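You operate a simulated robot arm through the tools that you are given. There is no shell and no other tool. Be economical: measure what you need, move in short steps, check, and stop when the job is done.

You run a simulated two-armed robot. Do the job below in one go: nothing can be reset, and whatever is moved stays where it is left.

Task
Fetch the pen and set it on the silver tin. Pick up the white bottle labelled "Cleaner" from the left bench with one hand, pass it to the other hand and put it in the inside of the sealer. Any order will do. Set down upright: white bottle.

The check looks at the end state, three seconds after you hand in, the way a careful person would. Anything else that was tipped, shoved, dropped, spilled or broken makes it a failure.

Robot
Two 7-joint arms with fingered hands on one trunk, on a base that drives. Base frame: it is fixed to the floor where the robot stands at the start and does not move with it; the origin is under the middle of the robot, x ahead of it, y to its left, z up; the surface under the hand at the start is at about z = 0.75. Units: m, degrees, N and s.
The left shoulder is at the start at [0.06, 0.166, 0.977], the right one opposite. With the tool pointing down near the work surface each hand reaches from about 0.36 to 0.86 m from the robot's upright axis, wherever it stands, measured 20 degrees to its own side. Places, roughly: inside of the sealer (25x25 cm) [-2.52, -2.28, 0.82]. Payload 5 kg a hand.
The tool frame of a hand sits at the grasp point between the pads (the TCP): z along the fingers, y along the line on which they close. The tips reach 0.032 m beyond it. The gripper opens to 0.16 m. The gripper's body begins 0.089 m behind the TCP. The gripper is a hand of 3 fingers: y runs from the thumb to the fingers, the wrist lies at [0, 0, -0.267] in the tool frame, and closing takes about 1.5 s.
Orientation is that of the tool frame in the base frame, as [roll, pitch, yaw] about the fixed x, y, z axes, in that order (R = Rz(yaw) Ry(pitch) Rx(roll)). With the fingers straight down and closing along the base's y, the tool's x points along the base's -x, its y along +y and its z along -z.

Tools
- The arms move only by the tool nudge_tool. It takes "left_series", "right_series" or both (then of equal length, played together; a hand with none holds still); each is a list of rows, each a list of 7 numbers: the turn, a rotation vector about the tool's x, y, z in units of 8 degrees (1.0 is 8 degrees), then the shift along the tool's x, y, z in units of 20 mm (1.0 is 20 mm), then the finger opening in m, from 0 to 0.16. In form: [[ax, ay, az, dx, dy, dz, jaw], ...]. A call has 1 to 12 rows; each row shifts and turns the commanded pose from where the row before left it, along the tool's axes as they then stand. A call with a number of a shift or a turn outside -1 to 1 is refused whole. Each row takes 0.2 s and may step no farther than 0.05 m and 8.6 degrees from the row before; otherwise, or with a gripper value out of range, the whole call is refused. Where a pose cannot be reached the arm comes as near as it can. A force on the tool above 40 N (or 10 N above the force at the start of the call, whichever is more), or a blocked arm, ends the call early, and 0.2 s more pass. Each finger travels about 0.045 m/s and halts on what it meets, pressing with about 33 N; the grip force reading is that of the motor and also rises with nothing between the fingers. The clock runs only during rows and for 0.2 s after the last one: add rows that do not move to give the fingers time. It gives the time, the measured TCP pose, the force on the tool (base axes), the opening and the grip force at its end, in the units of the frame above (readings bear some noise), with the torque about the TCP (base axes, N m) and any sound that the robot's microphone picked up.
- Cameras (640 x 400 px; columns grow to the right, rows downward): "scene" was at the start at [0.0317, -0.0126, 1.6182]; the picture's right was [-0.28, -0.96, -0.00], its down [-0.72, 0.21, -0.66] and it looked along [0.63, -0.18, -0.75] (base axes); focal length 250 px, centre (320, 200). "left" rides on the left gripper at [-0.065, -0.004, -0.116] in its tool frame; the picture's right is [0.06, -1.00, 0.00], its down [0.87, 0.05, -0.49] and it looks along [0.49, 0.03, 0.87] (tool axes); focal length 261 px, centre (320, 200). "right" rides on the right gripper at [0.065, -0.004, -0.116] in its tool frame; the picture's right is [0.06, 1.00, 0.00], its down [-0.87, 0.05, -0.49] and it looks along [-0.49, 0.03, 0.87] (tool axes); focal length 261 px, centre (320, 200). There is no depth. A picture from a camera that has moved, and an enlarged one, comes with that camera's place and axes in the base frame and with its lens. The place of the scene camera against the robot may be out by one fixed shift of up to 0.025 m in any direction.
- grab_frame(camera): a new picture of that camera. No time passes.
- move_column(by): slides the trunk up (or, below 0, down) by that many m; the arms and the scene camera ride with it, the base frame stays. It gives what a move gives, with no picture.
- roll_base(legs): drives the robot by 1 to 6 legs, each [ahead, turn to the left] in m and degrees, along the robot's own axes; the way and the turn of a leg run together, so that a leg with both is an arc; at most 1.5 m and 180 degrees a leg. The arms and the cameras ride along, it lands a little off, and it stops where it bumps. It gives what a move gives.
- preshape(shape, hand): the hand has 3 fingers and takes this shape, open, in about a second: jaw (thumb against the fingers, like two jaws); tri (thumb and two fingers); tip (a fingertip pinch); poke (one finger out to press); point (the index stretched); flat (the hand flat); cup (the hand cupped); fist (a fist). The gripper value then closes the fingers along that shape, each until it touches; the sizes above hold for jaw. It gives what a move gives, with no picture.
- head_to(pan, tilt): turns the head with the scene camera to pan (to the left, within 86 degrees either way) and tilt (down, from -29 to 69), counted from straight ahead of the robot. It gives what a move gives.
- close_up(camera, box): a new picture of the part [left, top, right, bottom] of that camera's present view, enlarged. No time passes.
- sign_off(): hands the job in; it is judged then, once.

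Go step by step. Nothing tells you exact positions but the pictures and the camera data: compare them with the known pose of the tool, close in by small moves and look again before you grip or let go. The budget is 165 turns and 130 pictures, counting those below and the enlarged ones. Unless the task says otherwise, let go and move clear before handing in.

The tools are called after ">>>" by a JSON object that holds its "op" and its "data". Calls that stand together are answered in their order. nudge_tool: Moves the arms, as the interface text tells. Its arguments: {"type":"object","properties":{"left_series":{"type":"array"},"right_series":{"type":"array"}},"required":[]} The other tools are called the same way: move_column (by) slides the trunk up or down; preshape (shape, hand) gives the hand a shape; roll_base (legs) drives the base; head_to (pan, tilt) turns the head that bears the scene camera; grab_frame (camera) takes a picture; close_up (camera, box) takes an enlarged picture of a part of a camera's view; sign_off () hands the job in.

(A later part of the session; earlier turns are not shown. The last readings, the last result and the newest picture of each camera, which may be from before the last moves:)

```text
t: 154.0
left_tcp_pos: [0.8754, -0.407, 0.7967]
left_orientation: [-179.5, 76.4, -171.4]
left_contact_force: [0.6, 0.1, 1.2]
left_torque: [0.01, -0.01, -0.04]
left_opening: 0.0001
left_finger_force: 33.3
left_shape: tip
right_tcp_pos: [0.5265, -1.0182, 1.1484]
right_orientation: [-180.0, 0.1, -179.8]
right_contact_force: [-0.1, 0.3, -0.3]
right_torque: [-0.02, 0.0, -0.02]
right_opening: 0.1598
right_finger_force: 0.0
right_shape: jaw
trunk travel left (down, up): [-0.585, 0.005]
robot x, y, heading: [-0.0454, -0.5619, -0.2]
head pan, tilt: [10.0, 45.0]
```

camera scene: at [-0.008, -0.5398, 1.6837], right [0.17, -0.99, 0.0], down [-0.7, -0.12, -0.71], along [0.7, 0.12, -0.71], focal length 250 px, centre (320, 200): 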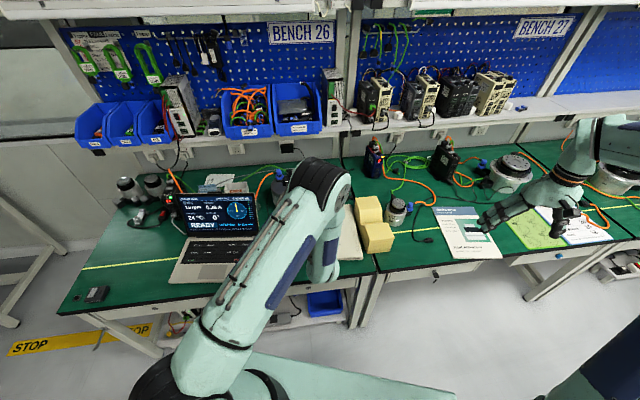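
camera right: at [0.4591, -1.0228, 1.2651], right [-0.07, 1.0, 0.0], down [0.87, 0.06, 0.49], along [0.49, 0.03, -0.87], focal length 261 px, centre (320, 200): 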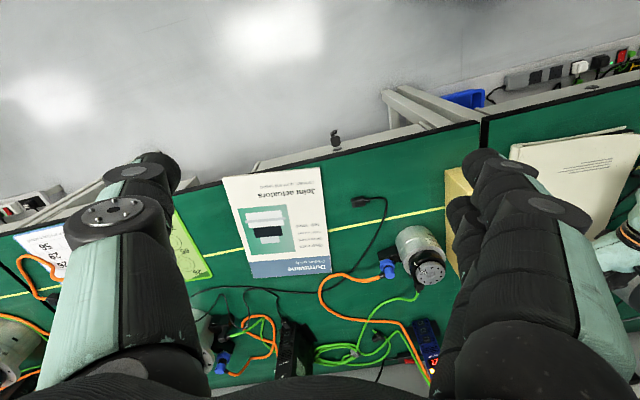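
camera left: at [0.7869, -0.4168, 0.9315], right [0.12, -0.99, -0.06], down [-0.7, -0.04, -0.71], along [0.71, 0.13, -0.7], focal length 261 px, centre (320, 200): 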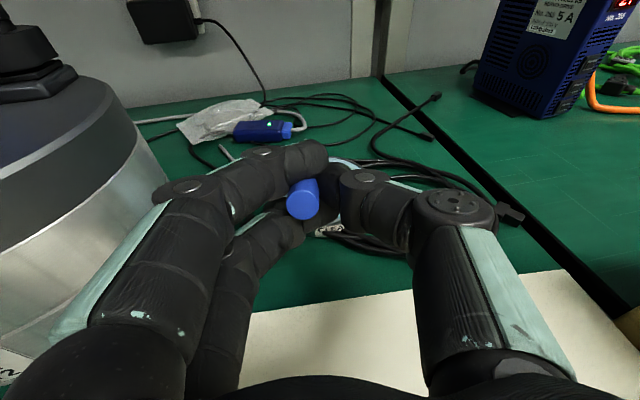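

>>> {"op": "nudge_tool", "data": {"left_series": [[0, 0, 0, -0.07, 0, 0.3, 0], [0, 0, 0, 0, 0, 0, 0]]}}

>>> {"op": "close_up", "data": {"camera": "scene", "box": [290, 170, 350, 210]}}

```text
t: 154.6
left_tcp_pos: [0.8833, -0.4072, 0.8007]
left_orientation: [-179.6, 76.8, -171.6]
left_contact_force: [-0.3, 0.3, -0.6]
left_torque: [-0.03, -0.02, -0.02]
left_opening: 0.0003
left_finger_force: 33.2
left_shape: tip
right_tcp_pos: [0.5251, -1.0178, 1.1477]
right_orientation: [180.0, 0.1, -179.8]
right_contact_force: [-0.3, -1.0, 0.4]
right_torque: [-0.02, -0.02, -0.02]
right_opening: 0.1598
right_finger_force: 0.2
right_shape: jaw
trunk travel left (down, up): [-0.585, 0.005]
robot x, y, heading: [-0.0448, -0.5656, -0.2]
head pan, tilt: [10.0, 45.0]
```

```text
10.00 times, centred on (320, 190) of scene
camera zoom: at [-0.0084, -0.5398, 1.6837], right [0.17, -0.99, 0.0], down [-0.7, -0.12, -0.71], along [0.7, 0.12, -0.71], focal length 2500 px, centre (320, 300)
```

zoom: 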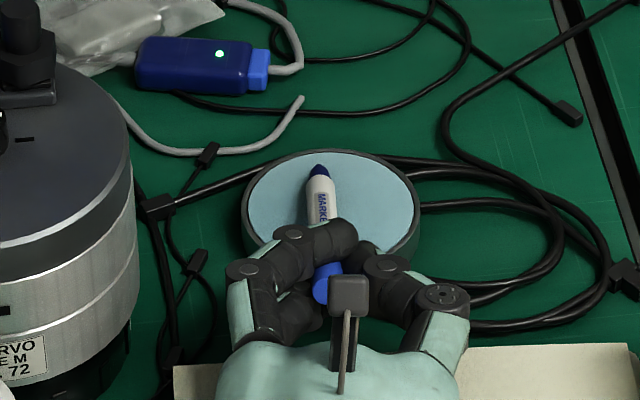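

The pen is well placed over the pad and nothing else moved. I lower 2 mm and open the fingers.

>>> {"op": "nudge_tool", "data": {"left_series": [[0, 0, 0, 0.1, 0, 0.02, 0], [0, 0, 0, 0, 0, 0, 0.01], [0, 0, 0, 0, 0, 0, 0.02], [0, 0, 0, 0, 0, 0, 0.03], [0, 0, 0, 0, 0, 0, 0.045], [0, 0, 0, 0, 0, 0, 0.06], [0, 0, 0, 0, 0, 0, 0.06]]}}

>>> {"op": "close_up", "data": {"camera": "scene", "box": [290, 170, 350, 210]}}

```text
t: 156.2
left_tcp_pos: [0.8837, -0.4069, 0.7983]
left_orientation: [-179.8, 76.8, -171.6]
left_contact_force: [-0.5, -0.8, -0.5]
left_torque: [0.0, -0.02, 0.01]
left_opening: 0.0593
left_finger_force: 0.2
left_shape: tip
right_tcp_pos: [0.526, -1.0167, 1.1482]
right_orientation: [180.0, 0.0, -179.8]
right_contact_force: [0.2, -0.4, 0.6]
right_torque: [-0.04, 0.02, -0.01]
right_opening: 0.1598
right_finger_force: 0.1
right_shape: jaw
trunk travel left (down, up): [-0.585, 0.005]
robot x, y, heading: [-0.0473, -0.5604, -0.1]
head pan, tilt: [10.0, 45.0]
```

```text
10.00 times, centred on (320, 190) of scene
camera zoom: at [-0.0083, -0.5398, 1.6837], right [0.17, -0.99, 0.0], down [-0.7, -0.12, -0.71], along [0.7, 0.12, -0.71], focal length 2500 px, centre (320, 300)
```

zoom: 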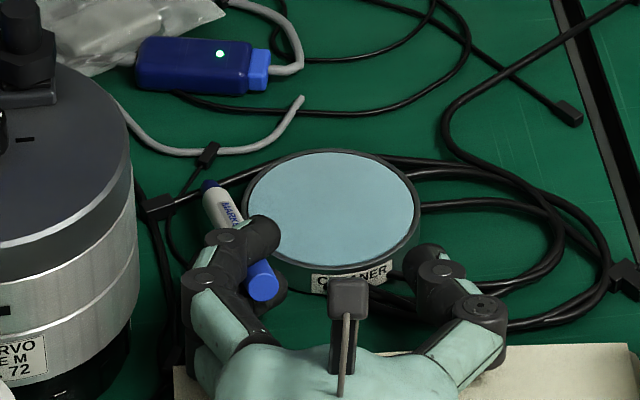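

The pen was carried left with the two fingers. Let me see exactly how it lies.

>>> {"op": "grab_frame", "data": {"camera": "left"}}

```text
29 pictures are left
camera left: at [0.7886, -0.4248, 0.8879], right [0.13, -0.99, -0.06], down [-0.68, -0.04, -0.73], along [0.72, 0.13, -0.68], focal length 261 px, centre (320, 200)
```

left: 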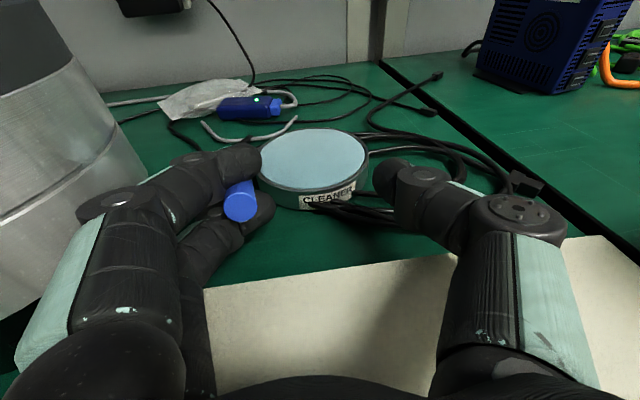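

The pen now sits caged between the two left fingers. I close the thumb on it again while moving the hand left in step, so the pen itself stays put.

>>> {"op": "nudge_tool", "data": {"left_series": [[0, 0, 0, -0.1, 0.45, 0, 0.042], [0, 0, 0, 0, 0.45, 0, 0.024], [0, 0, 0, 0, 0.45, 0, 0.006], [0, 0, 0, 0, 0.15, 0, 0], [0, 0, 0, 0, 0, 0, 0], [0, 0, 0, 0, 0, 0, 0]]}}

>>> {"op": "close_up", "data": {"camera": "left", "box": [200, 100, 440, 300]}}

>>> {"op": "close_up", "data": {"camera": "scene", "box": [290, 170, 350, 210]}}

```text
t: 157.6
left_tcp_pos: [0.8805, -0.3783, 0.8012]
left_orientation: [-179.9, 76.9, -171.7]
left_contact_force: [-0.1, 0.2, 0.5]
left_torque: [0.03, 0.03, 0.0]
left_opening: 0.0
left_finger_force: 33.1
left_shape: tip
right_tcp_pos: [0.527, -1.017, 1.1478]
right_orientation: [179.9, 0.1, -179.8]
right_contact_force: [0.3, 0.3, 0.0]
right_torque: [-0.01, 0.02, 0.0]
right_opening: 0.1599
right_finger_force: 0.1
right_shape: jaw
trunk travel left (down, up): [-0.585, 0.005]
robot x, y, heading: [-0.0427, -0.5642, -0.1]
head pan, tilt: [10.0, 45.0]
```

```text
2.00 times, centred on (320, 200) of left
camera zoom: at [0.785, -0.3955, 0.8903], right [0.13, -0.99, -0.06], down [-0.68, -0.04, -0.73], along [0.73, 0.13, -0.68], focal length 521 px, centre (320, 200)
```

zoom: 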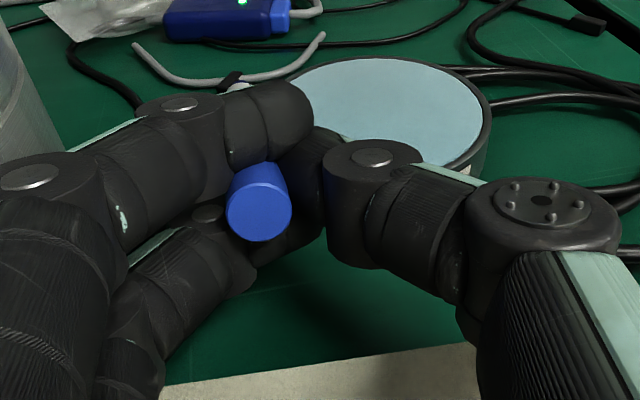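

```text
10.00 times, centred on (320, 190) of scene
camera zoom: at [-0.0083, -0.5398, 1.6837], right [0.17, -0.99, 0.0], down [-0.7, -0.12, -0.71], along [0.7, 0.12, -0.71], focal length 2500 px, centre (320, 300)
```

zoom: 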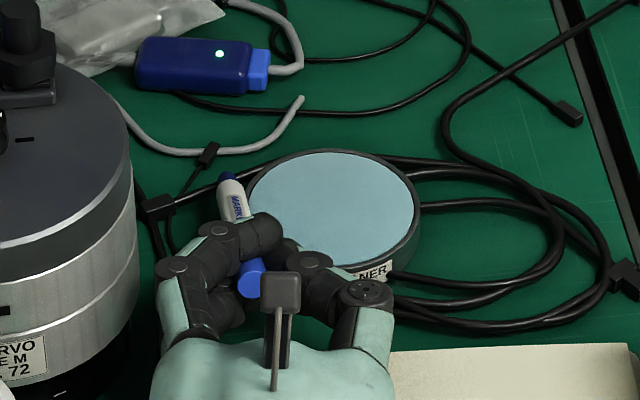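

The pen is gripped again and the tin hasn't moved. I lift 4 cm with it, then will re-place with more tilt so that the pen's middle is over the tin's middle, letting the thumb go first with the fingers kept still.

>>> {"op": "nudge_tool", "data": {"left_series": [[0, 0, 0, -0.98, 0, -0.2, 0], [0, 0, 0, -0.98, 0, -0.2, 0], [0, 0.4, 0, -0.3, 0, 0, 0], [0, 0.4, 0, -0.3, 0, 0, 0], [0, 0, 0, 0, 0, 0, 0]]}}

>>> {"op": "close_up", "data": {"camera": "scene", "box": [290, 170, 350, 210]}}

```text
t: 158.8
left_tcp_pos: [0.8842, -0.3774, 0.8523]
left_orientation: [-179.9, 70.5, -171.9]
left_contact_force: [-0.1, 0.6, -0.2]
left_torque: [-0.01, 0.0, 0.0]
left_opening: 0.0
left_finger_force: 33.1
left_shape: tip
right_tcp_pos: [0.5258, -1.018, 1.1471]
right_orientation: [-179.9, 0.1, -179.8]
right_contact_force: [0.1, 0.0, 0.2]
right_torque: [-0.04, -0.01, -0.03]
right_opening: 0.1598
right_finger_force: 0.1
right_shape: jaw
trunk travel left (down, up): [-0.585, 0.005]
robot x, y, heading: [-0.0426, -0.5633, -0.0]
head pan, tilt: [10.0, 45.0]
```

```text
10.00 times, centred on (320, 190) of scene
camera zoom: at [-0.0082, -0.5397, 1.6837], right [0.17, -0.99, 0.0], down [-0.7, -0.12, -0.71], along [0.7, 0.12, -0.71], focal length 2500 px, centre (320, 300)
```

zoom: 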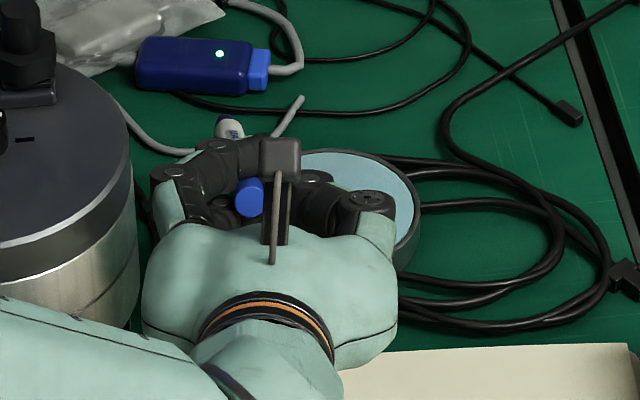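

>>> {"op": "nudge_tool", "data": {"left_series": [[0, 0, 0, -0.085, -0.68, 0.24, 0], [0, 0, 0, -0.085, -0.68, 0.24, 0], [0, 0, 0, -0.085, -0.68, 0.24, 0], [0, 0, 0, 0.47, 0, 0.17, 0], [0, 0, 0, 0.47, 0, 0.17, 0], [0, 0, 0, 0.28, 0, 0.1, 0]]}}

>>> {"op": "close_up", "data": {"camera": "scene", "box": [290, 170, 350, 210]}}

```text
t: 160.2
left_tcp_pos: [0.9057, -0.4146, 0.8251]
left_orientation: [-179.9, 70.5, -171.9]
left_contact_force: [-0.2, 0.3, 0.6]
left_torque: [0.0, -0.02, 0.02]
left_opening: 0.0003
left_finger_force: 32.9
left_shape: tip
right_tcp_pos: [0.5258, -1.0173, 1.1482]
right_orientation: [180.0, 0.0, -179.8]
right_contact_force: [-0.3, 0.3, -1.1]
right_torque: [0.02, 0.01, 0.01]
right_opening: 0.1599
right_finger_force: 0.1
right_shape: jaw
trunk travel left (down, up): [-0.585, 0.005]
robot x, y, heading: [-0.0465, -0.5612, 0.1]
head pan, tilt: [10.0, 45.0]
```

```text
10.00 times, centred on (320, 190) of scene
camera zoom: at [-0.0083, -0.5397, 1.6837], right [0.17, -0.99, 0.0], down [-0.7, -0.12, -0.71], along [0.7, 0.12, -0.71], focal length 2500 px, centre (320, 300)
```

zoom: 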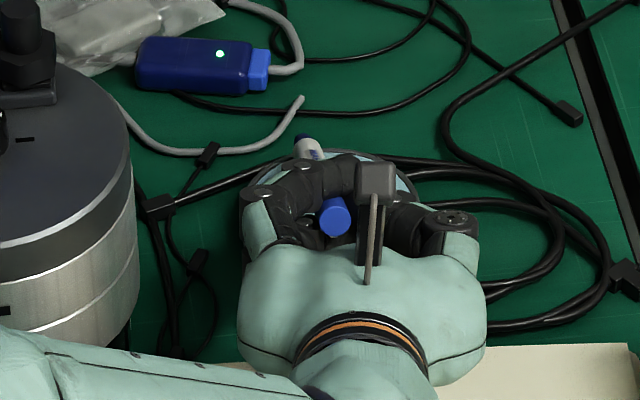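

I straighten the pen's yaw a little and then lower to contact.

>>> {"op": "nudge_tool", "data": {"left_series": [[0.47, 0, 0.165, 0, 0.15, 0, 0], [0.47, 0, 0.165, 0, 0.15, 0, 0], [0, 0, 0, 0.19, 0, 0.067, 0]]}}

>>> {"op": "nudge_tool", "data": {"left_series": [[0, 0, 0, 0.14, 0, 0.05, 0], [0, 0, 0, 0.14, 0, 0.05, 0]]}}

>>> {"op": "nudge_tool", "data": {"left_series": [[0, 0, 0, 0.14, 0, 0.05, 0]]}}

```text
t: 161.0
left_tcp_pos: [0.9047, -0.4086, 0.8218]
left_orientation: [-179.7, 70.5, -179.6]
left_contact_force: [-0.1, 1.0, -0.8]
left_torque: [0.03, 0.04, -0.02]
left_opening: 0.0
left_finger_force: 33.4
left_shape: tip
right_tcp_pos: [0.5272, -1.0176, 1.1473]
right_orientation: [179.9, -0.1, -179.9]
right_contact_force: [-0.7, 0.1, -0.3]
right_torque: [0.01, 0.02, -0.01]
right_opening: 0.1599
right_finger_force: 0.1
right_shape: jaw
trunk travel left (down, up): [-0.585, 0.005]
robot x, y, heading: [-0.0468, -0.5627, -0.0]
head pan, tilt: [10.0, 45.0]
```

```text
t: 161.6
left_tcp_pos: [0.9046, -0.4094, 0.8157]
left_orientation: [180.0, 70.4, -179.7]
left_contact_force: [0.1, 0.4, -0.6]
left_torque: [-0.03, 0.02, -0.02]
left_opening: 0.0002
left_finger_force: 32.5
left_shape: tip
right_tcp_pos: [0.5263, -1.0178, 1.147]
right_orientation: [180.0, 0.0, -179.8]
right_contact_force: [0.4, 0.4, 0.5]
right_torque: [0.0, 0.04, -0.02]
right_opening: 0.16
right_finger_force: 0.1
right_shape: jaw
trunk travel left (down, up): [-0.585, 0.005]
robot x, y, heading: [-0.0501, -0.5626, -0.1]
head pan, tilt: [10.0, 45.0]
```

```text
t: 162.0
left_tcp_pos: [0.9052, -0.4103, 0.8142]
left_orientation: [-179.8, 70.4, -179.8]
left_contact_force: [-0.8, -0.1, 0.2]
left_torque: [0.02, -0.02, 0.03]
left_opening: 0.0
left_finger_force: 33.1
left_shape: tip
right_tcp_pos: [0.5263, -1.0175, 1.1469]
right_orientation: [-180.0, 0.1, -179.8]
right_contact_force: [-0.1, -0.4, 0.7]
right_torque: [0.01, -0.02, -0.01]
right_opening: 0.1601
right_finger_force: 0.1
right_shape: jaw
trunk travel left (down, up): [-0.585, 0.005]
robot x, y, heading: [-0.0436, -0.5647, -0.3]
head pan, tilt: [10.0, 45.0]
```

>>> {"op": "nudge_tool", "data": {"left_series": [[0, 0, 0, 0.14, 0, 0.05, 0]]}}

>>> {"op": "nudge_tool", "data": {"left_series": [[0, 0, 0, 0.1, 0, 0.035, 0]]}}

>>> {"op": "close_up", "data": {"camera": "scene", "box": [290, 170, 350, 210]}}

```text
t: 162.4
left_tcp_pos: [0.9055, -0.4088, 0.8109]
left_orientation: [-179.9, 70.5, -179.7]
left_contact_force: [0.1, 0.0, 0.6]
left_torque: [0.04, -0.05, 0.02]
left_opening: 0.0
left_finger_force: 33.1
left_shape: tip
right_tcp_pos: [0.5255, -1.0178, 1.1483]
right_orientation: [-180.0, 0.0, -179.7]
right_contact_force: [0.0, 0.2, 0.2]
right_torque: [0.01, -0.04, -0.02]
right_opening: 0.1599
right_finger_force: 0.1
right_shape: jaw
trunk travel left (down, up): [-0.585, 0.005]
robot x, y, heading: [-0.0427, -0.5659, 0.2]
head pan, tilt: [10.0, 45.0]
```

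```text
t: 162.8
left_tcp_pos: [0.9057, -0.4099, 0.8083]
left_orientation: [-179.6, 70.5, -179.6]
left_contact_force: [-1.0, 0.0, 1.4]
left_torque: [0.04, -0.07, 0.02]
left_opening: 0.0002
left_finger_force: 33.1
left_shape: tip
right_tcp_pos: [0.5254, -1.0185, 1.1489]
right_orientation: [-180.0, 0.0, -179.8]
right_contact_force: [0.4, -0.5, -0.6]
right_torque: [-0.02, 0.0, 0.04]
right_opening: 0.1602
right_finger_force: 0.2
right_shape: jaw
trunk travel left (down, up): [-0.585, 0.005]
robot x, y, heading: [-0.0447, -0.5648, -0.3]
head pan, tilt: [10.0, 45.0]
```

```text
10.00 times, centred on (320, 190) of scene
camera zoom: at [-0.0084, -0.5398, 1.6837], right [0.17, -0.99, 0.0], down [-0.7, -0.12, -0.71], along [0.7, 0.12, -0.71], focal length 2500 px, centre (320, 300)
```

zoom: 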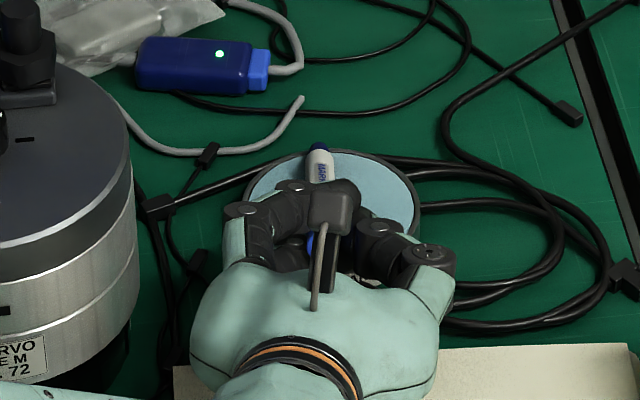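

Contact is made with the pen across the tin. I open the thumb while the hand follows right so the left fingers stay still, then draw straight back.

>>> {"op": "nudge_tool", "data": {"left_series": [[0, 0, 0, 0, -0.4, 0, 0.018], [0, 0, 0, 0, -0.45, 0, 0.036], [0, 0, 0, 0, -0.3, 0, 0.048], [0, 0, 0, 0, 0, 0, 0.048]]}}

>>> {"op": "close_up", "data": {"camera": "scene", "box": [290, 170, 350, 210]}}

```text
t: 163.8
left_tcp_pos: [0.9059, -0.4329, 0.8093]
left_orientation: [-179.8, 70.5, -179.6]
left_contact_force: [-0.3, 0.0, 0.7]
left_torque: [-0.01, -0.04, 0.0]
left_opening: 0.047
left_finger_force: 0.1
left_shape: tip
right_tcp_pos: [0.5254, -1.0179, 1.1475]
right_orientation: [-180.0, 0.1, -179.8]
right_contact_force: [-0.5, 0.1, -0.3]
right_torque: [0.02, 0.03, 0.0]
right_opening: 0.1596
right_finger_force: 0.1
right_shape: jaw
trunk travel left (down, up): [-0.585, 0.005]
robot x, y, heading: [-0.0419, -0.5604, -0.3]
head pan, tilt: [10.0, 45.0]
```

```text
10.00 times, centred on (320, 190) of scene
camera zoom: at [-0.0084, -0.5397, 1.6837], right [0.17, -0.99, 0.0], down [-0.7, -0.12, -0.71], along [0.7, 0.12, -0.71], focal length 2500 px, centre (320, 300)
```

zoom: 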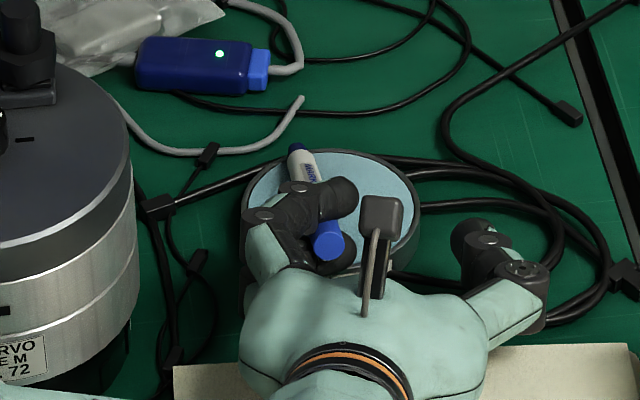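

The pen rests on the tin with only its cap between the fingers. I draw the hand back along the pen's direction.

>>> {"op": "nudge_tool", "data": {"left_series": [[0, 0, 0, 0.33, -0.24, -0.94, 0.048], [0, 0, 0, 0.33, -0.24, -0.94, 0.048], [0, 0, 0, 0.33, -0.24, -0.94, 0.048], [0, 0, 0, 0.2, -0.24, -0.94, 0.048]]}}

>>> {"op": "close_up", "data": {"camera": "scene", "box": [290, 170, 350, 210]}}

```text
t: 164.8
left_tcp_pos: [0.8269, -0.4515, 0.811]
left_orientation: [-179.9, 70.5, -179.7]
left_contact_force: [-0.3, -0.3, -0.2]
left_torque: [-0.02, -0.02, 0.01]
left_opening: 0.0476
left_finger_force: 0.1
left_shape: tip
right_tcp_pos: [0.5258, -1.0171, 1.1485]
right_orientation: [-180.0, 0.0, -179.7]
right_contact_force: [-0.7, 0.8, 0.3]
right_torque: [0.01, 0.0, -0.01]
right_opening: 0.1597
right_finger_force: 0.1
right_shape: jaw
trunk travel left (down, up): [-0.585, 0.005]
robot x, y, heading: [-0.047, -0.5618, -0.1]
head pan, tilt: [10.0, 45.0]
```

```text
10.00 times, centred on (320, 190) of scene
camera zoom: at [-0.0085, -0.5398, 1.6837], right [0.17, -0.99, 0.0], down [-0.7, -0.12, -0.71], along [0.7, 0.12, -0.71], focal length 2500 px, centre (320, 300)
```

zoom: 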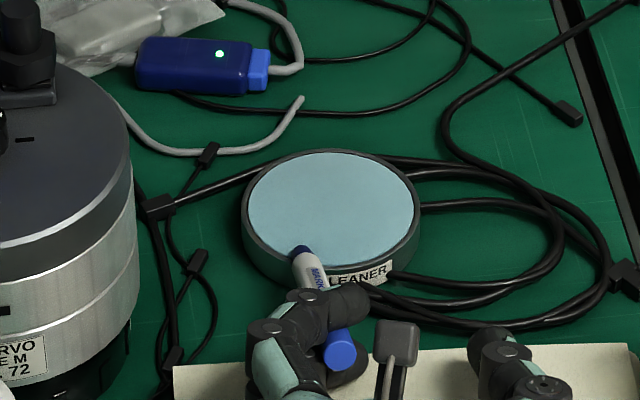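

The pen is wedged between the two left fingers, so it came along. I lift it, close the thumb to secure it, and will hand it to the right hand, which can hold it crosswise and lay it down cleanly.

>>> {"op": "nudge_tool", "data": {"left_series": [[0, 0, 0, -0.94, 0, -0.33, 0.048], [0, 0, 0, -0.94, 0, -0.33, 0.048], [0, 0, 0, -0.94, 0, -0.33, 0.03], [0, 0, 0, -0.3, 0, -0.95, 0.01], [0, 0, 0, -0.3, 0, -0.95, 0], [0, 0, 0, -0.3, 0, -0.95, 0], [0, 0, 0, -0.94, 0, -0.33, 0], [0, 0, 0, -0.94, 0, -0.33, 0], [0, 0, 0, -0.94, 0, -0.33, 0], [0, 0, 0, -0.94, 0, -0.33, 0], [0, 0, 0, -0.94, 0, -0.33, 0], [0, 0, 0, -0.94, 0, -0.33, 0]]}}

>>> {"op": "nudge_tool", "data": {"left_series": [[0, 0, 0, -0.94, 0, -0.33, 0], [0, 0, 0, -0.94, 0, -0.33, 0], [0, 0, 0, -0.94, 0, -0.33, 0], [0, 0, 0, 0.33, 0, -0.94, 0], [0, 0, 0, 0.33, 0, -0.94, 0], [0, 0, 0, 0.33, 0, -0.94, 0], [0, 0, 0, 0.33, 0, -0.94, 0], [0, 0, 0, 0.33, 0, -0.94, 0]]}}

>>> {"op": "roll_base", "data": {"legs": [[-0.3, 0], [0, 90], [0.32, 0], [0, -90], [0.34, 0]]}}

>>> {"op": "grab_frame", "data": {"camera": "left"}}

```text
t: 167.4
left_tcp_pos: [0.7794, -0.4516, 1.0272]
left_orientation: [-179.9, 70.6, -179.7]
left_contact_force: [0.2, 1.1, -0.2]
left_torque: [0.0, 0.04, 0.01]
left_opening: 0.0
left_finger_force: 32.7
left_shape: tip
right_tcp_pos: [0.5264, -1.0175, 1.1471]
right_orientation: [180.0, -0.1, -179.9]
right_contact_force: [-0.4, 1.1, -0.1]
right_torque: [0.02, -0.02, 0.0]
right_opening: 0.1599
right_finger_force: 0.1
right_shape: jaw
trunk travel left (down, up): [-0.585, 0.005]
robot x, y, heading: [-0.0451, -0.5644, 0.0]
head pan, tilt: [10.0, 45.0]
```

```text
t: 169.2
left_tcp_pos: [0.6799, -0.4532, 1.0865]
left_orientation: [-180.0, 70.5, -179.8]
left_contact_force: [-0.2, 0.7, -0.3]
left_torque: [0.01, 0.03, 0.0]
left_opening: 0.0
left_finger_force: 32.6
left_shape: tip
right_tcp_pos: [0.5257, -1.0169, 1.1483]
right_orientation: [-180.0, 0.1, -179.9]
right_contact_force: [-0.3, -0.6, 0.2]
right_torque: [0.01, -0.04, 0.01]
right_opening: 0.1599
right_finger_force: 0.1
right_shape: jaw
trunk travel left (down, up): [-0.585, 0.005]
robot x, y, heading: [-0.046, -0.5623, 0.3]
head pan, tilt: [10.0, 45.0]
```

```text
t: 182.7
left_tcp_pos: [0.731, -0.1456, 1.0852]
left_orientation: [-179.8, 70.4, 179.5]
left_contact_force: [0.5, -0.3, -0.5]
left_torque: [0.01, -0.03, -0.02]
left_opening: 0.0001
left_finger_force: 33.2
left_shape: tip
right_tcp_pos: [0.57, -0.7097, 1.1461]
right_orientation: [180.0, -0.1, 179.5]
right_contact_force: [1.0, -0.6, 0.2]
right_torque: [0.03, 0.04, 0.0]
right_opening: 0.1598
right_finger_force: 0.2
right_shape: jaw
trunk travel left (down, up): [-0.585, 0.005]
robot x, y, heading: [0.0012, -0.245, -0.7]
head pan, tilt: [10.0, 45.0]
```

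```text
21 pictures are left
camera left: at [0.644, -0.1488, 1.1857], right [-0.03, -1.0, -0.06], down [-0.75, 0.06, -0.65], along [0.66, 0.02, -0.75], focal length 261 px, centre (320, 200)
```

left: 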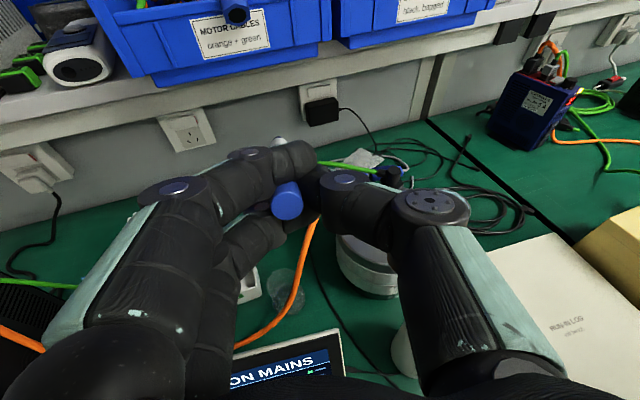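

The pen is held firmly again, and I'm back near (0, -0.245). The plan: the left hand presents the pen level and pointing right, and the right hand takes it crosswise from the right. First I bring the left hand back and turn it.

>>> {"op": "nudge_tool", "data": {"left_series": [[0, 0, 0, 0.33, 0, -0.94, 0], [0, 0, 0, 0.33, 0, -0.94, 0], [0, 0, 0, 0.33, 0, -0.94, 0], [0, 0, 0, 0.33, 0, -0.94, 0], [0, 0, 0, 0.33, 0, -0.94, 0], [0, 0, 0, 0.33, 0, -0.94, 0], [0, 0, 0, 0.33, 0, -0.94, 0], [0, 0, 0, 0.33, 0, -0.94, 0], [0, -0.94, 0, 0, 0, 0, 0], [0, -0.93, 0, 0, 0, 0, 0], [0, -0.93, 0, 0, 0, 0, 0]]}}

>>> {"op": "nudge_tool", "data": {"left_series": [[1, 0, 0, 0, 0, 0, 0], [1, 0, 0, 0, 0, 0, 0], [1, 0, 0, 0, 0, 0, 0], [1, 0, 0, 0, 0, 0, 0], [1, 0, 0, 0, 0, 0, 0], [1, 0, 0, 0, 0, 0, 0], [1, 0, 0, 0, 0, 0, 0], [1, 0, 0, 0, 0, 0, 0], [1, 0, 0, 0, 0, 0, 0], [1, 0, 0, 0, 0, 0, 0], [1, 0, 0, 0, 0, 0, 0], [1, -0.35, 0, 0, 0, 0, 0]]}}

>>> {"op": "nudge_tool", "data": {"right_series": [[0, 0, -1, 0, 0, 0, 0.1], [0, 0, -1, 0, 0, 0, 0.1], [0, 0, -1, 0, 0, 0, 0.1], [0, 0, -1, 0, 0, 0, 0.1], [0, 0, -1, 0, 0, 0, 0.1], [0, 0, -1, 0, 0, 0, 0.1], [0, 0, -1, 0, 0, 0, 0.1], [0, 0, -1, 0, 0, 0, 0.1], [0, 0, -1, 0, 0, 0, 0.1], [0, 0, -1, 0, 0, 0, 0.1], [0, 0, -1, 0, 0, 0, 0.1], [0, 0, -0.25, 0, 0, 0, 0.1]]}}

>>> {"op": "nudge_tool", "data": {"right_series": [[0, -1, 0, 0, 0, 0, 0.1], [0, -1, 0, 0, 0, 0, 0.1], [0, -1, 0, 0, 0, 0, 0.1], [0, -1, 0, 0, 0, 0, 0.1], [0, -1, 0, 0, 0, 0, 0.1]]}}

```text
t: 185.1
left_tcp_pos: [0.5879, -0.152, 1.0849]
left_orientation: [-2.1, 87.1, -2.7]
left_contact_force: [0.5, 0.0, 0.1]
left_torque: [0.01, 0.03, 0.03]
left_opening: 0.0
left_finger_force: 32.7
left_shape: tip
left hand out of reach, approached as far as the arm can: row 8, 9
right_tcp_pos: [0.5695, -0.7094, 1.1474]
right_orientation: [180.0, -0.2, 179.5]
right_contact_force: [0.4, 0.1, 0.4]
right_torque: [0.02, 0.01, -0.02]
right_opening: 0.16
right_finger_force: 0.1
right_shape: jaw
trunk travel left (down, up): [-0.585, 0.005]
robot x, y, heading: [0.0043, -0.2465, -0.7]
head pan, tilt: [10.0, 45.0]
```

```text
t: 187.7
left_tcp_pos: [0.5886, -0.1522, 1.0849]
left_orientation: [49.4, 86.1, -47.4]
left_contact_force: [0.6, 0.4, 0.3]
left_torque: [0.01, 0.0, 0.01]
left_opening: 0.0
left_finger_force: 33.6
left_shape: tip
right_tcp_pos: [0.57, -0.71, 1.1469]
right_orientation: [-179.9, -0.2, 179.5]
right_contact_force: [0.5, 0.3, -0.7]
right_torque: [0.02, 0.0, 0.02]
right_opening: 0.1598
right_finger_force: 0.1
right_shape: jaw
trunk travel left (down, up): [-0.585, 0.005]
robot x, y, heading: [-0.0022, -0.2455, -0.8]
head pan, tilt: [10.0, 45.0]
```

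```text
t: 190.2
left_tcp_pos: [0.5901, -0.1542, 1.0843]
left_orientation: [50.2, 85.9, -46.4]
left_contact_force: [0.1, -0.5, -0.7]
left_torque: [0.0, -0.01, -0.01]
left_opening: 0.0
left_finger_force: 33.0
left_shape: tip
right_tcp_pos: [0.5693, -0.7097, 1.1459]
right_orientation: [180.0, 0.0, -114.7]
right_contact_force: [-0.4, -0.3, -0.3]
right_torque: [0.01, 0.03, -0.02]
right_opening: 0.1003
right_finger_force: 0.2
right_shape: jaw
right hand out of reach, approached as far as the arm can: row 9, 10, 11
trunk travel left (down, up): [-0.585, 0.005]
robot x, y, heading: [0.0033, -0.2485, -0.7]
head pan, tilt: [10.0, 45.0]
```

```text
t: 191.4
left_tcp_pos: [0.5876, -0.153, 1.0855]
left_orientation: [50.2, 86.0, -46.5]
left_contact_force: [0.8, -0.3, -0.7]
left_torque: [0.02, -0.01, -0.01]
left_opening: 0.0001
left_finger_force: 32.9
left_shape: tip
right_tcp_pos: [0.5688, -0.7099, 1.1466]
right_orientation: [-179.5, 12.0, -115.2]
right_contact_force: [-0.1, 0.3, 0.1]
right_torque: [0.04, 0.01, 0.02]
right_opening: 0.1005
right_finger_force: 0.1
right_shape: jaw
right hand out of reach, approached as far as the arm can: row 2, 3, 4, 5
trunk travel left (down, up): [-0.585, 0.005]
robot x, y, heading: [0.0046, -0.247, -0.9]
head pan, tilt: [10.0, 45.0]
```

The left hand presents the pen level along -y (middle at about (0.608, -0.22, 1.088)). The right wrist hit its limits out there, so I bring the right hand inward and re-check its attitude.

>>> {"op": "nudge_tool", "data": {"right_series": [[0, 0, 0, -0.8, -0.1, 0.5, 0.1], [0, 0, 0, -0.8, -0.1, 0.5, 0.1], [0, 0, 0, -0.8, -0.1, 0.5, 0.1], [0, 0, 0, -0.8, -0.1, 0.5, 0.1], [0, 0, 0, -0.8, -0.1, 0.5, 0.1], [0, 0, 0, -0.8, -0.1, 0.5, 0.1], [0, 0, 0, -0.8, -0.1, 0.5, 0.1], [0, 0, 0, -0.8, -0.1, 0.5, 0.1]]}}

```text
t: 193.2
left_tcp_pos: [0.5876, -0.1513, 1.0846]
left_orientation: [49.5, 86.0, -47.1]
left_contact_force: [0.2, 0.4, -1.5]
left_torque: [-0.01, 0.03, 0.01]
left_opening: 0.0
left_finger_force: 33.2
left_shape: tip
right_tcp_pos: [0.6443, -0.5872, 1.0955]
right_orientation: [-179.5, 11.9, -115.2]
right_contact_force: [-0.1, 0.0, 0.9]
right_torque: [-0.01, 0.0, -0.03]
right_opening: 0.1002
right_finger_force: 0.1
right_shape: jaw
trunk travel left (down, up): [-0.585, 0.005]
robot x, y, heading: [0.004, -0.2475, -0.9]
head pan, tilt: [10.0, 45.0]
```

>>> {"op": "nudge_tool", "data": {"right_series": [[0, 0, 0, -0.92, 0.91, -0.29, 0.1], [0, 0, 0, -0.92, 0.91, -0.29, 0.1], [0, 0, 0, -0.92, 0.91, -0.29, 0.1], [0, 0, 0, -0.92, 0.91, -0.29, 0.1], [0, 0, 0, -0.92, 0.91, -0.29, 0.1], [0, 0, 0, -0.92, 0.91, -0.29, 0.1], [0, 0, 0, -0.92, 0.91, -0.29, 0.1], [0, 0, 0, -0.92, 0.91, -0.29, 0.1], [0, 0, 0, -0.92, 0.91, -0.29, 0.1]]}}

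>>> {"op": "nudge_tool", "data": {"right_series": [[0, -1, 0, 0, 0, 0, 0.1], [0, -1, 0, 0, 0, 0, 0.1], [0, -1, 0, 0, 0, 0, 0.1], [0, 0, -1, 0, 0, 0, 0.1], [0, 0, -1, 0, 0, 0, 0.1]]}}

```text
t: 195.2
left_tcp_pos: [0.5888, -0.151, 1.0849]
left_orientation: [49.8, 86.0, -46.9]
left_contact_force: [0.3, -0.1, -0.1]
left_torque: [0.01, -0.01, 0.0]
left_opening: 0.0
left_finger_force: 32.2
left_shape: tip
right_tcp_pos: [0.5603, -0.3794, 1.1798]
right_orientation: [-179.5, 11.9, -115.3]
right_contact_force: [0.6, -0.3, 0.5]
right_torque: [0.01, -0.02, 0.01]
right_opening: 0.1003
right_finger_force: 0.1
right_shape: jaw
trunk travel left (down, up): [-0.585, 0.005]
robot x, y, heading: [0.0041, -0.2462, -0.8]
head pan, tilt: [10.0, 45.0]
```

```text
t: 196.4
left_tcp_pos: [0.5877, -0.1533, 1.0846]
left_orientation: [50.3, 86.0, -46.4]
left_contact_force: [0.8, 0.0, -0.1]
left_torque: [0.0, -0.01, -0.02]
left_opening: 0.0
left_finger_force: 33.2
left_shape: tip
right_tcp_pos: [0.561, -0.3821, 1.1787]
right_orientation: [-167.9, 34.1, -95.4]
right_contact_force: [-0.7, -0.2, 0.9]
right_torque: [0.06, -0.01, -0.03]
right_opening: 0.1004
right_finger_force: 0.0
right_shape: jaw
trunk travel left (down, up): [-0.585, 0.005]
robot x, y, heading: [0.0047, -0.2479, -0.6]
head pan, tilt: [10.0, 45.0]
```

>>> {"op": "nudge_tool", "data": {"right_series": [[-0.95, -0.39, -0.23, 0, 0, 0, 0.1], [-0.94, -0.39, -0.22, 0, 0, 0, 0.1]]}}

>>> {"op": "nudge_tool", "data": {"right_series": [[0, 0, 0, -0.5, -0.59, 0.3, 0.08], [0, 0, 0, -0.5, -0.59, 0.3, 0.08], [0, 0, 0, -0.5, -0.59, 0.3, 0.08], [0, 0, 0, -0.5, -0.59, 0.3, 0.08]]}}

>>> {"op": "grab_frame", "data": {"camera": "right"}}

```text
t: 197.1
left_tcp_pos: [0.588, -0.1513, 1.0849]
left_orientation: [49.7, 86.1, -46.9]
left_contact_force: [0.8, 0.2, -0.2]
left_torque: [0.0, 0.01, -0.03]
left_opening: 0.0
left_finger_force: 33.1
left_shape: tip
right_tcp_pos: [0.561, -0.3813, 1.1794]
right_orientation: [179.8, 40.2, -90.2]
right_contact_force: [0.1, 0.1, 0.7]
right_torque: [-0.02, -0.01, 0.0]
right_opening: 0.1003
right_finger_force: 0.0
right_shape: jaw
trunk travel left (down, up): [-0.585, 0.005]
robot x, y, heading: [0.0044, -0.245, -0.9]
head pan, tilt: [10.0, 45.0]
```

```text
t: 198.1
left_tcp_pos: [0.5873, -0.152, 1.0837]
left_orientation: [49.7, 85.9, -47.0]
left_contact_force: [0.3, -0.1, -0.2]
left_torque: [0.0, 0.0, 0.0]
left_opening: 0.0
left_finger_force: 33.2
left_shape: tip
right_tcp_pos: [0.6083, -0.335, 1.1871]
right_orientation: [179.9, 40.0, -90.2]
right_contact_force: [0.0, -0.2, -1.0]
right_torque: [-0.02, 0.0, -0.01]
right_opening: 0.0804
right_finger_force: 0.2
right_shape: jaw
trunk travel left (down, up): [-0.585, 0.005]
robot x, y, heading: [0.0034, -0.2456, -0.6]
head pan, tilt: [10.0, 45.0]
```

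```text
20 pictures are left
camera right: at [0.6099, -0.4603, 1.2356], right [-1.0, -0.05, -0.04], down [-0.05, 0.35, 0.94], along [-0.03, 0.94, -0.35], focal length 261 px, centre (320, 200)
```

right: 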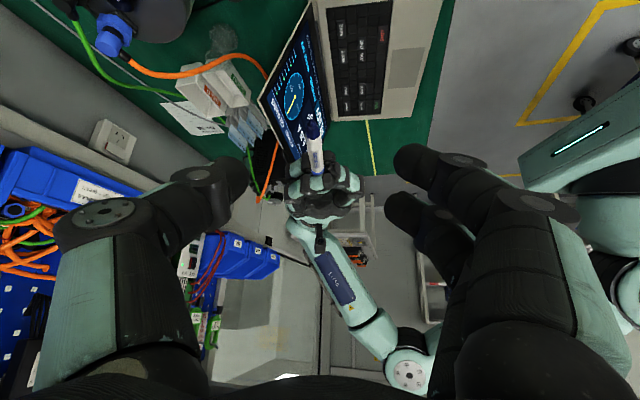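

The pen is lined up under the right hand. I approach along the tool axis and close.

>>> {"op": "nudge_tool", "data": {"right_series": [[0, 0, 0, -0.55, 0, 0, 0.08], [0, 0, 0, -0.55, 0, 0, 0.08], [0, 0, 0, 0, 0, 1, 0.08], [0, 0, 0, 0, 0, 1, 0.08], [0, 0, 0, 0, 0, 1, 0.08], [0, 0, 0, 0, 0, 1, 0.08], [0, 0, 0, 0, 0, 1, 0.08]]}}

>>> {"op": "grab_frame", "data": {"camera": "right"}}

```text
t: 199.7
left_tcp_pos: [0.5885, -0.1522, 1.0831]
left_orientation: [49.5, 86.0, -47.0]
left_contact_force: [-0.1, 1.1, 0.3]
left_torque: [-0.03, 0.02, -0.01]
left_opening: 0.0
left_finger_force: 32.6
left_shape: tip
right_tcp_pos: [0.6071, -0.2531, 1.1257]
right_orientation: [179.8, 40.0, -90.1]
right_contact_force: [0.0, 0.4, 0.4]
right_torque: [0.0, -0.03, 0.03]
right_opening: 0.0808
right_finger_force: 0.0
right_shape: jaw
trunk travel left (down, up): [-0.585, 0.005]
robot x, y, heading: [0.0032, -0.2468, -0.8]
head pan, tilt: [10.0, 45.0]
```

```text
19 pictures are left
camera right: at [0.6094, -0.3779, 1.173], right [-1.0, -0.05, -0.04], down [-0.05, 0.35, 0.94], along [-0.03, 0.94, -0.35], focal length 261 px, centre (320, 200)
```

right: 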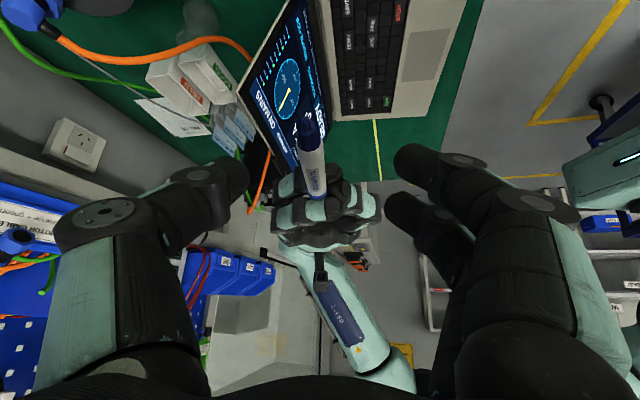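

>>> {"op": "nudge_tool", "data": {"right_series": [[0, 0, 0, 0.1, 0, 0.72, 0.08], [0, 0, 0, 0.1, 0, 0.72, 0.08], [0, 0, 0, 0, 0, 0, 0.06], [0, 0, 0, 0, 0, 0, 0.04], [0, 0, 0, 0, 0, 0, 0.02], [0, 0, 0, 0, 0, 0, 0], [0, 0, 0, 0, 0, 0, 0], [0, 0, 0, 0, 0, 0, 0], [0, 0, 0, 0, 0, 0, 0], [0, 0, 0, 0, 0, 0, 0]]}}

>>> {"op": "grab_frame", "data": {"camera": "right"}}

```text
t: 201.8
left_tcp_pos: [0.5885, -0.1526, 1.0843]
left_orientation: [49.8, 86.1, -46.9]
left_contact_force: [-0.2, -1.1, -0.8]
left_torque: [-0.04, -0.01, -0.07]
left_opening: 0.0
left_finger_force: 32.3
left_shape: tip
right_tcp_pos: [0.6069, -0.2378, 1.1009]
right_orientation: [180.0, 39.9, -90.0]
right_contact_force: [1.2, 2.0, 0.5]
right_torque: [0.16, -0.01, 0.02]
right_opening: 0.0035
right_finger_force: 33.2
right_shape: jaw
trunk travel left (down, up): [-0.585, 0.005]
robot x, y, heading: [0.0048, -0.2499, -0.8]
head pan, tilt: [10.0, 45.0]
```

```text
18 pictures are left
camera right: at [0.6091, -0.3636, 1.1482], right [-1.0, -0.05, -0.04], down [-0.05, 0.35, 0.94], along [-0.03, 0.94, -0.35], focal length 261 px, centre (320, 200)
```

right: 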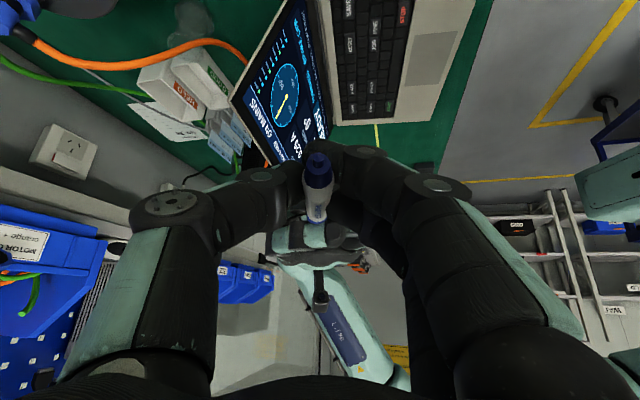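

The right hand has the pen crosswise (opening 3.5 mm under grip force). I open the left thumb with its fingers kept still, then draw the left hand off along the pen.

>>> {"op": "nudge_tool", "data": {"left_series": [[0, 0, 0, 0, -0.4, 0, 0.018], [0, 0, 0, 0, -0.45, 0, 0.036], [0, 0, 0, 0, -0.3, 0, 0.048], [0, 0, 0, 0, 0, 0, 0.048], [0, 0, 0, -0.06, -0.17, -0.98, 0.048], [0, 0, 0, -0.06, -0.17, -0.98, 0.048], [0, 0, 0, -0.06, -0.17, -0.98, 0.048], [0, 0, 0, -0.06, -0.17, -0.98, 0.048], [0, 0, 0, -0.06, -0.17, -0.98, 0.048]]}}

>>> {"op": "grab_frame", "data": {"camera": "right"}}

```text
t: 203.8
left_tcp_pos: [0.5593, -0.0507, 1.0852]
left_orientation: [50.1, 86.0, -46.6]
left_contact_force: [-0.1, 0.1, 0.7]
left_torque: [-0.01, 0.07, -0.03]
left_opening: 0.0478
left_finger_force: 0.0
left_shape: tip
right_tcp_pos: [0.6076, -0.2374, 1.1016]
right_orientation: [179.8, 40.1, -90.0]
right_contact_force: [0.2, 0.4, -0.3]
right_torque: [-0.03, 0.0, 0.0]
right_opening: 0.0037
right_finger_force: 33.1
right_shape: jaw
trunk travel left (down, up): [-0.585, 0.005]
robot x, y, heading: [0.0005, -0.2467, -0.8]
head pan, tilt: [10.0, 45.0]
```

```text
17 pictures are left
camera right: at [0.6091, -0.3632, 1.1482], right [-1.0, -0.05, -0.04], down [-0.05, 0.35, 0.94], along [-0.03, 0.94, -0.35], focal length 261 px, centre (320, 200)
```

right: 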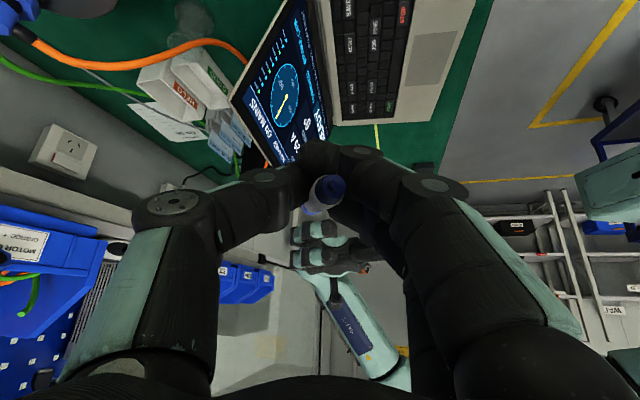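

>>> {"op": "close_up", "data": {"camera": "right", "box": [240, 120, 420, 290]}}

```text
2.35 times, centred on (330, 205) of right
camera zoom: at [0.6091, -0.3632, 1.1482], right [-1.0, -0.05, -0.04], down [-0.05, 0.35, 0.94], along [-0.03, 0.94, -0.35], focal length 613 px, centre (296, 188)
```

zoom: 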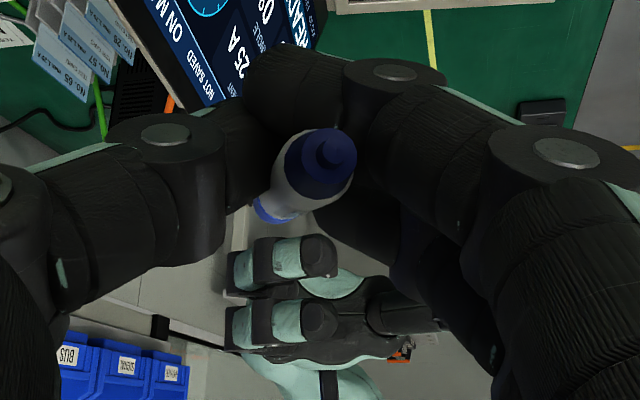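

The pen is free of the left hand and held crosswise by the right. I move the left hand away and swing the right hand to point forward.

>>> {"op": "nudge_tool", "data": {"left_series": [[0, 0, 0, 0, 0, -1, 0.06], [0, 0, 0, 0, 0, -1, 0.06], [0, 0, 0, 0, 0, -1, 0.06], [0, 0, 0, 0, 0, -1, 0.06], [0, 0, 0, -1, 0, -1, 0.06], [0, 0, 0, -1, 0, -1, 0.06], [0, 0, 0, -1, 0, 0, 0.06], [0, 0, 0, -1, 0, 0, 0.06]]}}

>>> {"op": "nudge_tool", "data": {"right_series": [[0.603, 0, 0.718, 0, 0, 0, 0], [0.603, 0, 0.718, 0, 0, 0, 0], [0.603, 0, 0.718, 0, 0, 0, 0], [0.603, 0, 0.718, 0, 0, 0, 0], [0.603, 0, 0.718, 0, 0, 0, 0], [0.603, 0, 0.718, 0, 0, 0, 0], [0.603, 0, 0.718, 0, 0, 0, 0], [0.603, 0, 0.718, 0, 0, 0, 0], [0.603, 0, 0.718, 0, 0, 0, 0], [0.603, 0, 0.718, 0, 0, 0, 0], [0.603, 0, 0.718, 0, 0, 0, 0], [0.603, 0, 0.718, 0, 0, 0, 0]]}}

```text
t: 205.7
left_tcp_pos: [0.5677, 0.0305, 1.0903]
left_orientation: [50.6, 86.0, -46.1]
left_contact_force: [-0.4, 1.1, -0.4]
left_torque: [-0.02, 0.0, 0.04]
left_opening: 0.0593
left_finger_force: 0.1
left_shape: tip
left hand out of reach, approached as far as the arm can: row 5, 6, 7, 8
right_tcp_pos: [0.6072, -0.2378, 1.1002]
right_orientation: [180.0, 40.1, -90.2]
right_contact_force: [0.0, -1.1, -0.1]
right_torque: [0.03, 0.02, 0.01]
right_opening: 0.0036
right_finger_force: 32.8
right_shape: jaw
trunk travel left (down, up): [-0.585, 0.005]
robot x, y, heading: [0.0031, -0.2468, -0.8]
head pan, tilt: [10.0, 45.0]
```

```text
t: 208.2
left_tcp_pos: [0.5683, 0.0312, 1.0893]
left_orientation: [50.0, 86.0, -46.7]
left_contact_force: [0.1, -0.1, -0.6]
left_torque: [-0.03, -0.01, -0.02]
left_opening: 0.0597
left_finger_force: 0.0
left_shape: tip
right_tcp_pos: [0.6071, -0.2373, 1.1016]
right_orientation: [-180.0, 40.0, 179.8]
right_contact_force: [-1.1, 0.0, 0.5]
right_torque: [0.0, 0.02, -0.01]
right_opening: 0.0034
right_finger_force: 32.8
right_shape: jaw
trunk travel left (down, up): [-0.585, 0.005]
robot x, y, heading: [0.0042, -0.2465, -0.5]
head pan, tilt: [10.0, 45.0]
```

>>> {"op": "nudge_tool", "data": {"right_series": [[0, -1, 0, 0, 0, 0, 0], [0, 0, 0, 0, -0.96, 0.94, 0], [0, 0, 0, 0, -0.96, 0.94, 0], [0, 0, 0, 0, -0.96, 0.94, 0], [0, 0, 0, 0, -0.96, 0.94, 0], [0, 0, 0, 0, -0.96, 0.94, 0], [0, 0, 0, 0, -0.96, 0.94, 0], [0, 0, 0, 0, -0.96, 0.94, 0], [0, 0, 0, 0, -0.96, 0.94, 0]]}}

>>> {"op": "nudge_tool", "data": {"right_series": [[0, 0, 0, -0.09, 0, 1, 0], [0, 0, 0, -0.09, 0, 1, 0], [0, 0, 0, -0.09, 0, 1, 0], [0, 0, 0, -0.09, 0, 1, 0], [0, 0, 0, -0.09, 0, 1, 0], [0, 0, 0, -0.09, 0, 1, 0], [0, 0, 0, -0.09, 0, 1, 0], [0, 0, 0, -0.09, 0, 1, 0], [0, 0, 0, -0.09, 0, 1, 0], [0, 0, 0, -0.09, 0, 1, 0]]}}

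>>> {"op": "grab_frame", "data": {"camera": "right"}}

```text
t: 210.2
left_tcp_pos: [0.5677, 0.0284, 1.0897]
left_orientation: [50.2, 86.0, -46.5]
left_contact_force: [0.2, 0.0, -0.7]
left_torque: [0.0, 0.01, -0.02]
left_opening: 0.0594
left_finger_force: 0.1
left_shape: tip
right_tcp_pos: [0.7198, -0.3923, 0.9995]
right_orientation: [-179.9, 47.9, 180.0]
right_contact_force: [0.5, -0.2, 0.7]
right_torque: [0.04, 0.02, 0.05]
right_opening: 0.0031
right_finger_force: 32.7
right_shape: jaw
trunk travel left (down, up): [-0.585, 0.005]
robot x, y, heading: [-0.0013, -0.2479, -0.8]
head pan, tilt: [10.0, 45.0]
```

```text
t: 212.4
left_tcp_pos: [0.5682, 0.03, 1.0901]
left_orientation: [50.1, 86.1, -46.6]
left_contact_force: [-0.1, 0.1, 0.3]
left_torque: [-0.02, -0.02, 0.01]
left_opening: 0.0597
left_finger_force: 0.0
left_shape: tip
right_tcp_pos: [0.881, -0.3914, 0.8787]
right_orientation: [180.0, 47.9, 180.0]
right_contact_force: [0.0, 0.8, -0.6]
right_torque: [0.03, 0.01, 0.03]
right_opening: 0.0034
right_finger_force: 32.8
right_shape: jaw
trunk travel left (down, up): [-0.585, 0.005]
robot x, y, heading: [0.0063, -0.2475, -0.8]
head pan, tilt: [10.0, 45.0]
```

```text
15 pictures are left
camera right: at [0.7491, -0.3968, 0.909], right [-0.04, 1.0, -0.05], down [0.22, 0.05, 0.97], along [0.98, 0.03, -0.22], focal length 261 px, centre (320, 200)
```

right: 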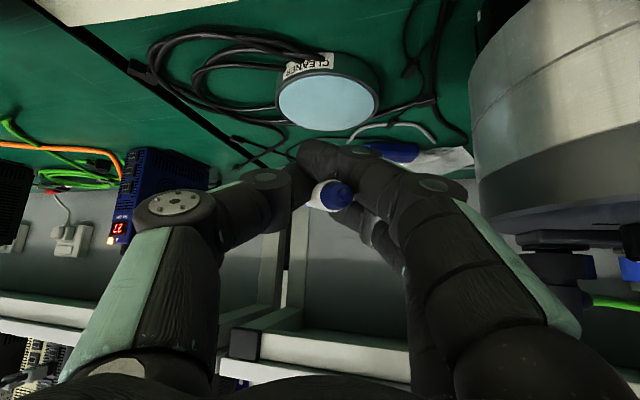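

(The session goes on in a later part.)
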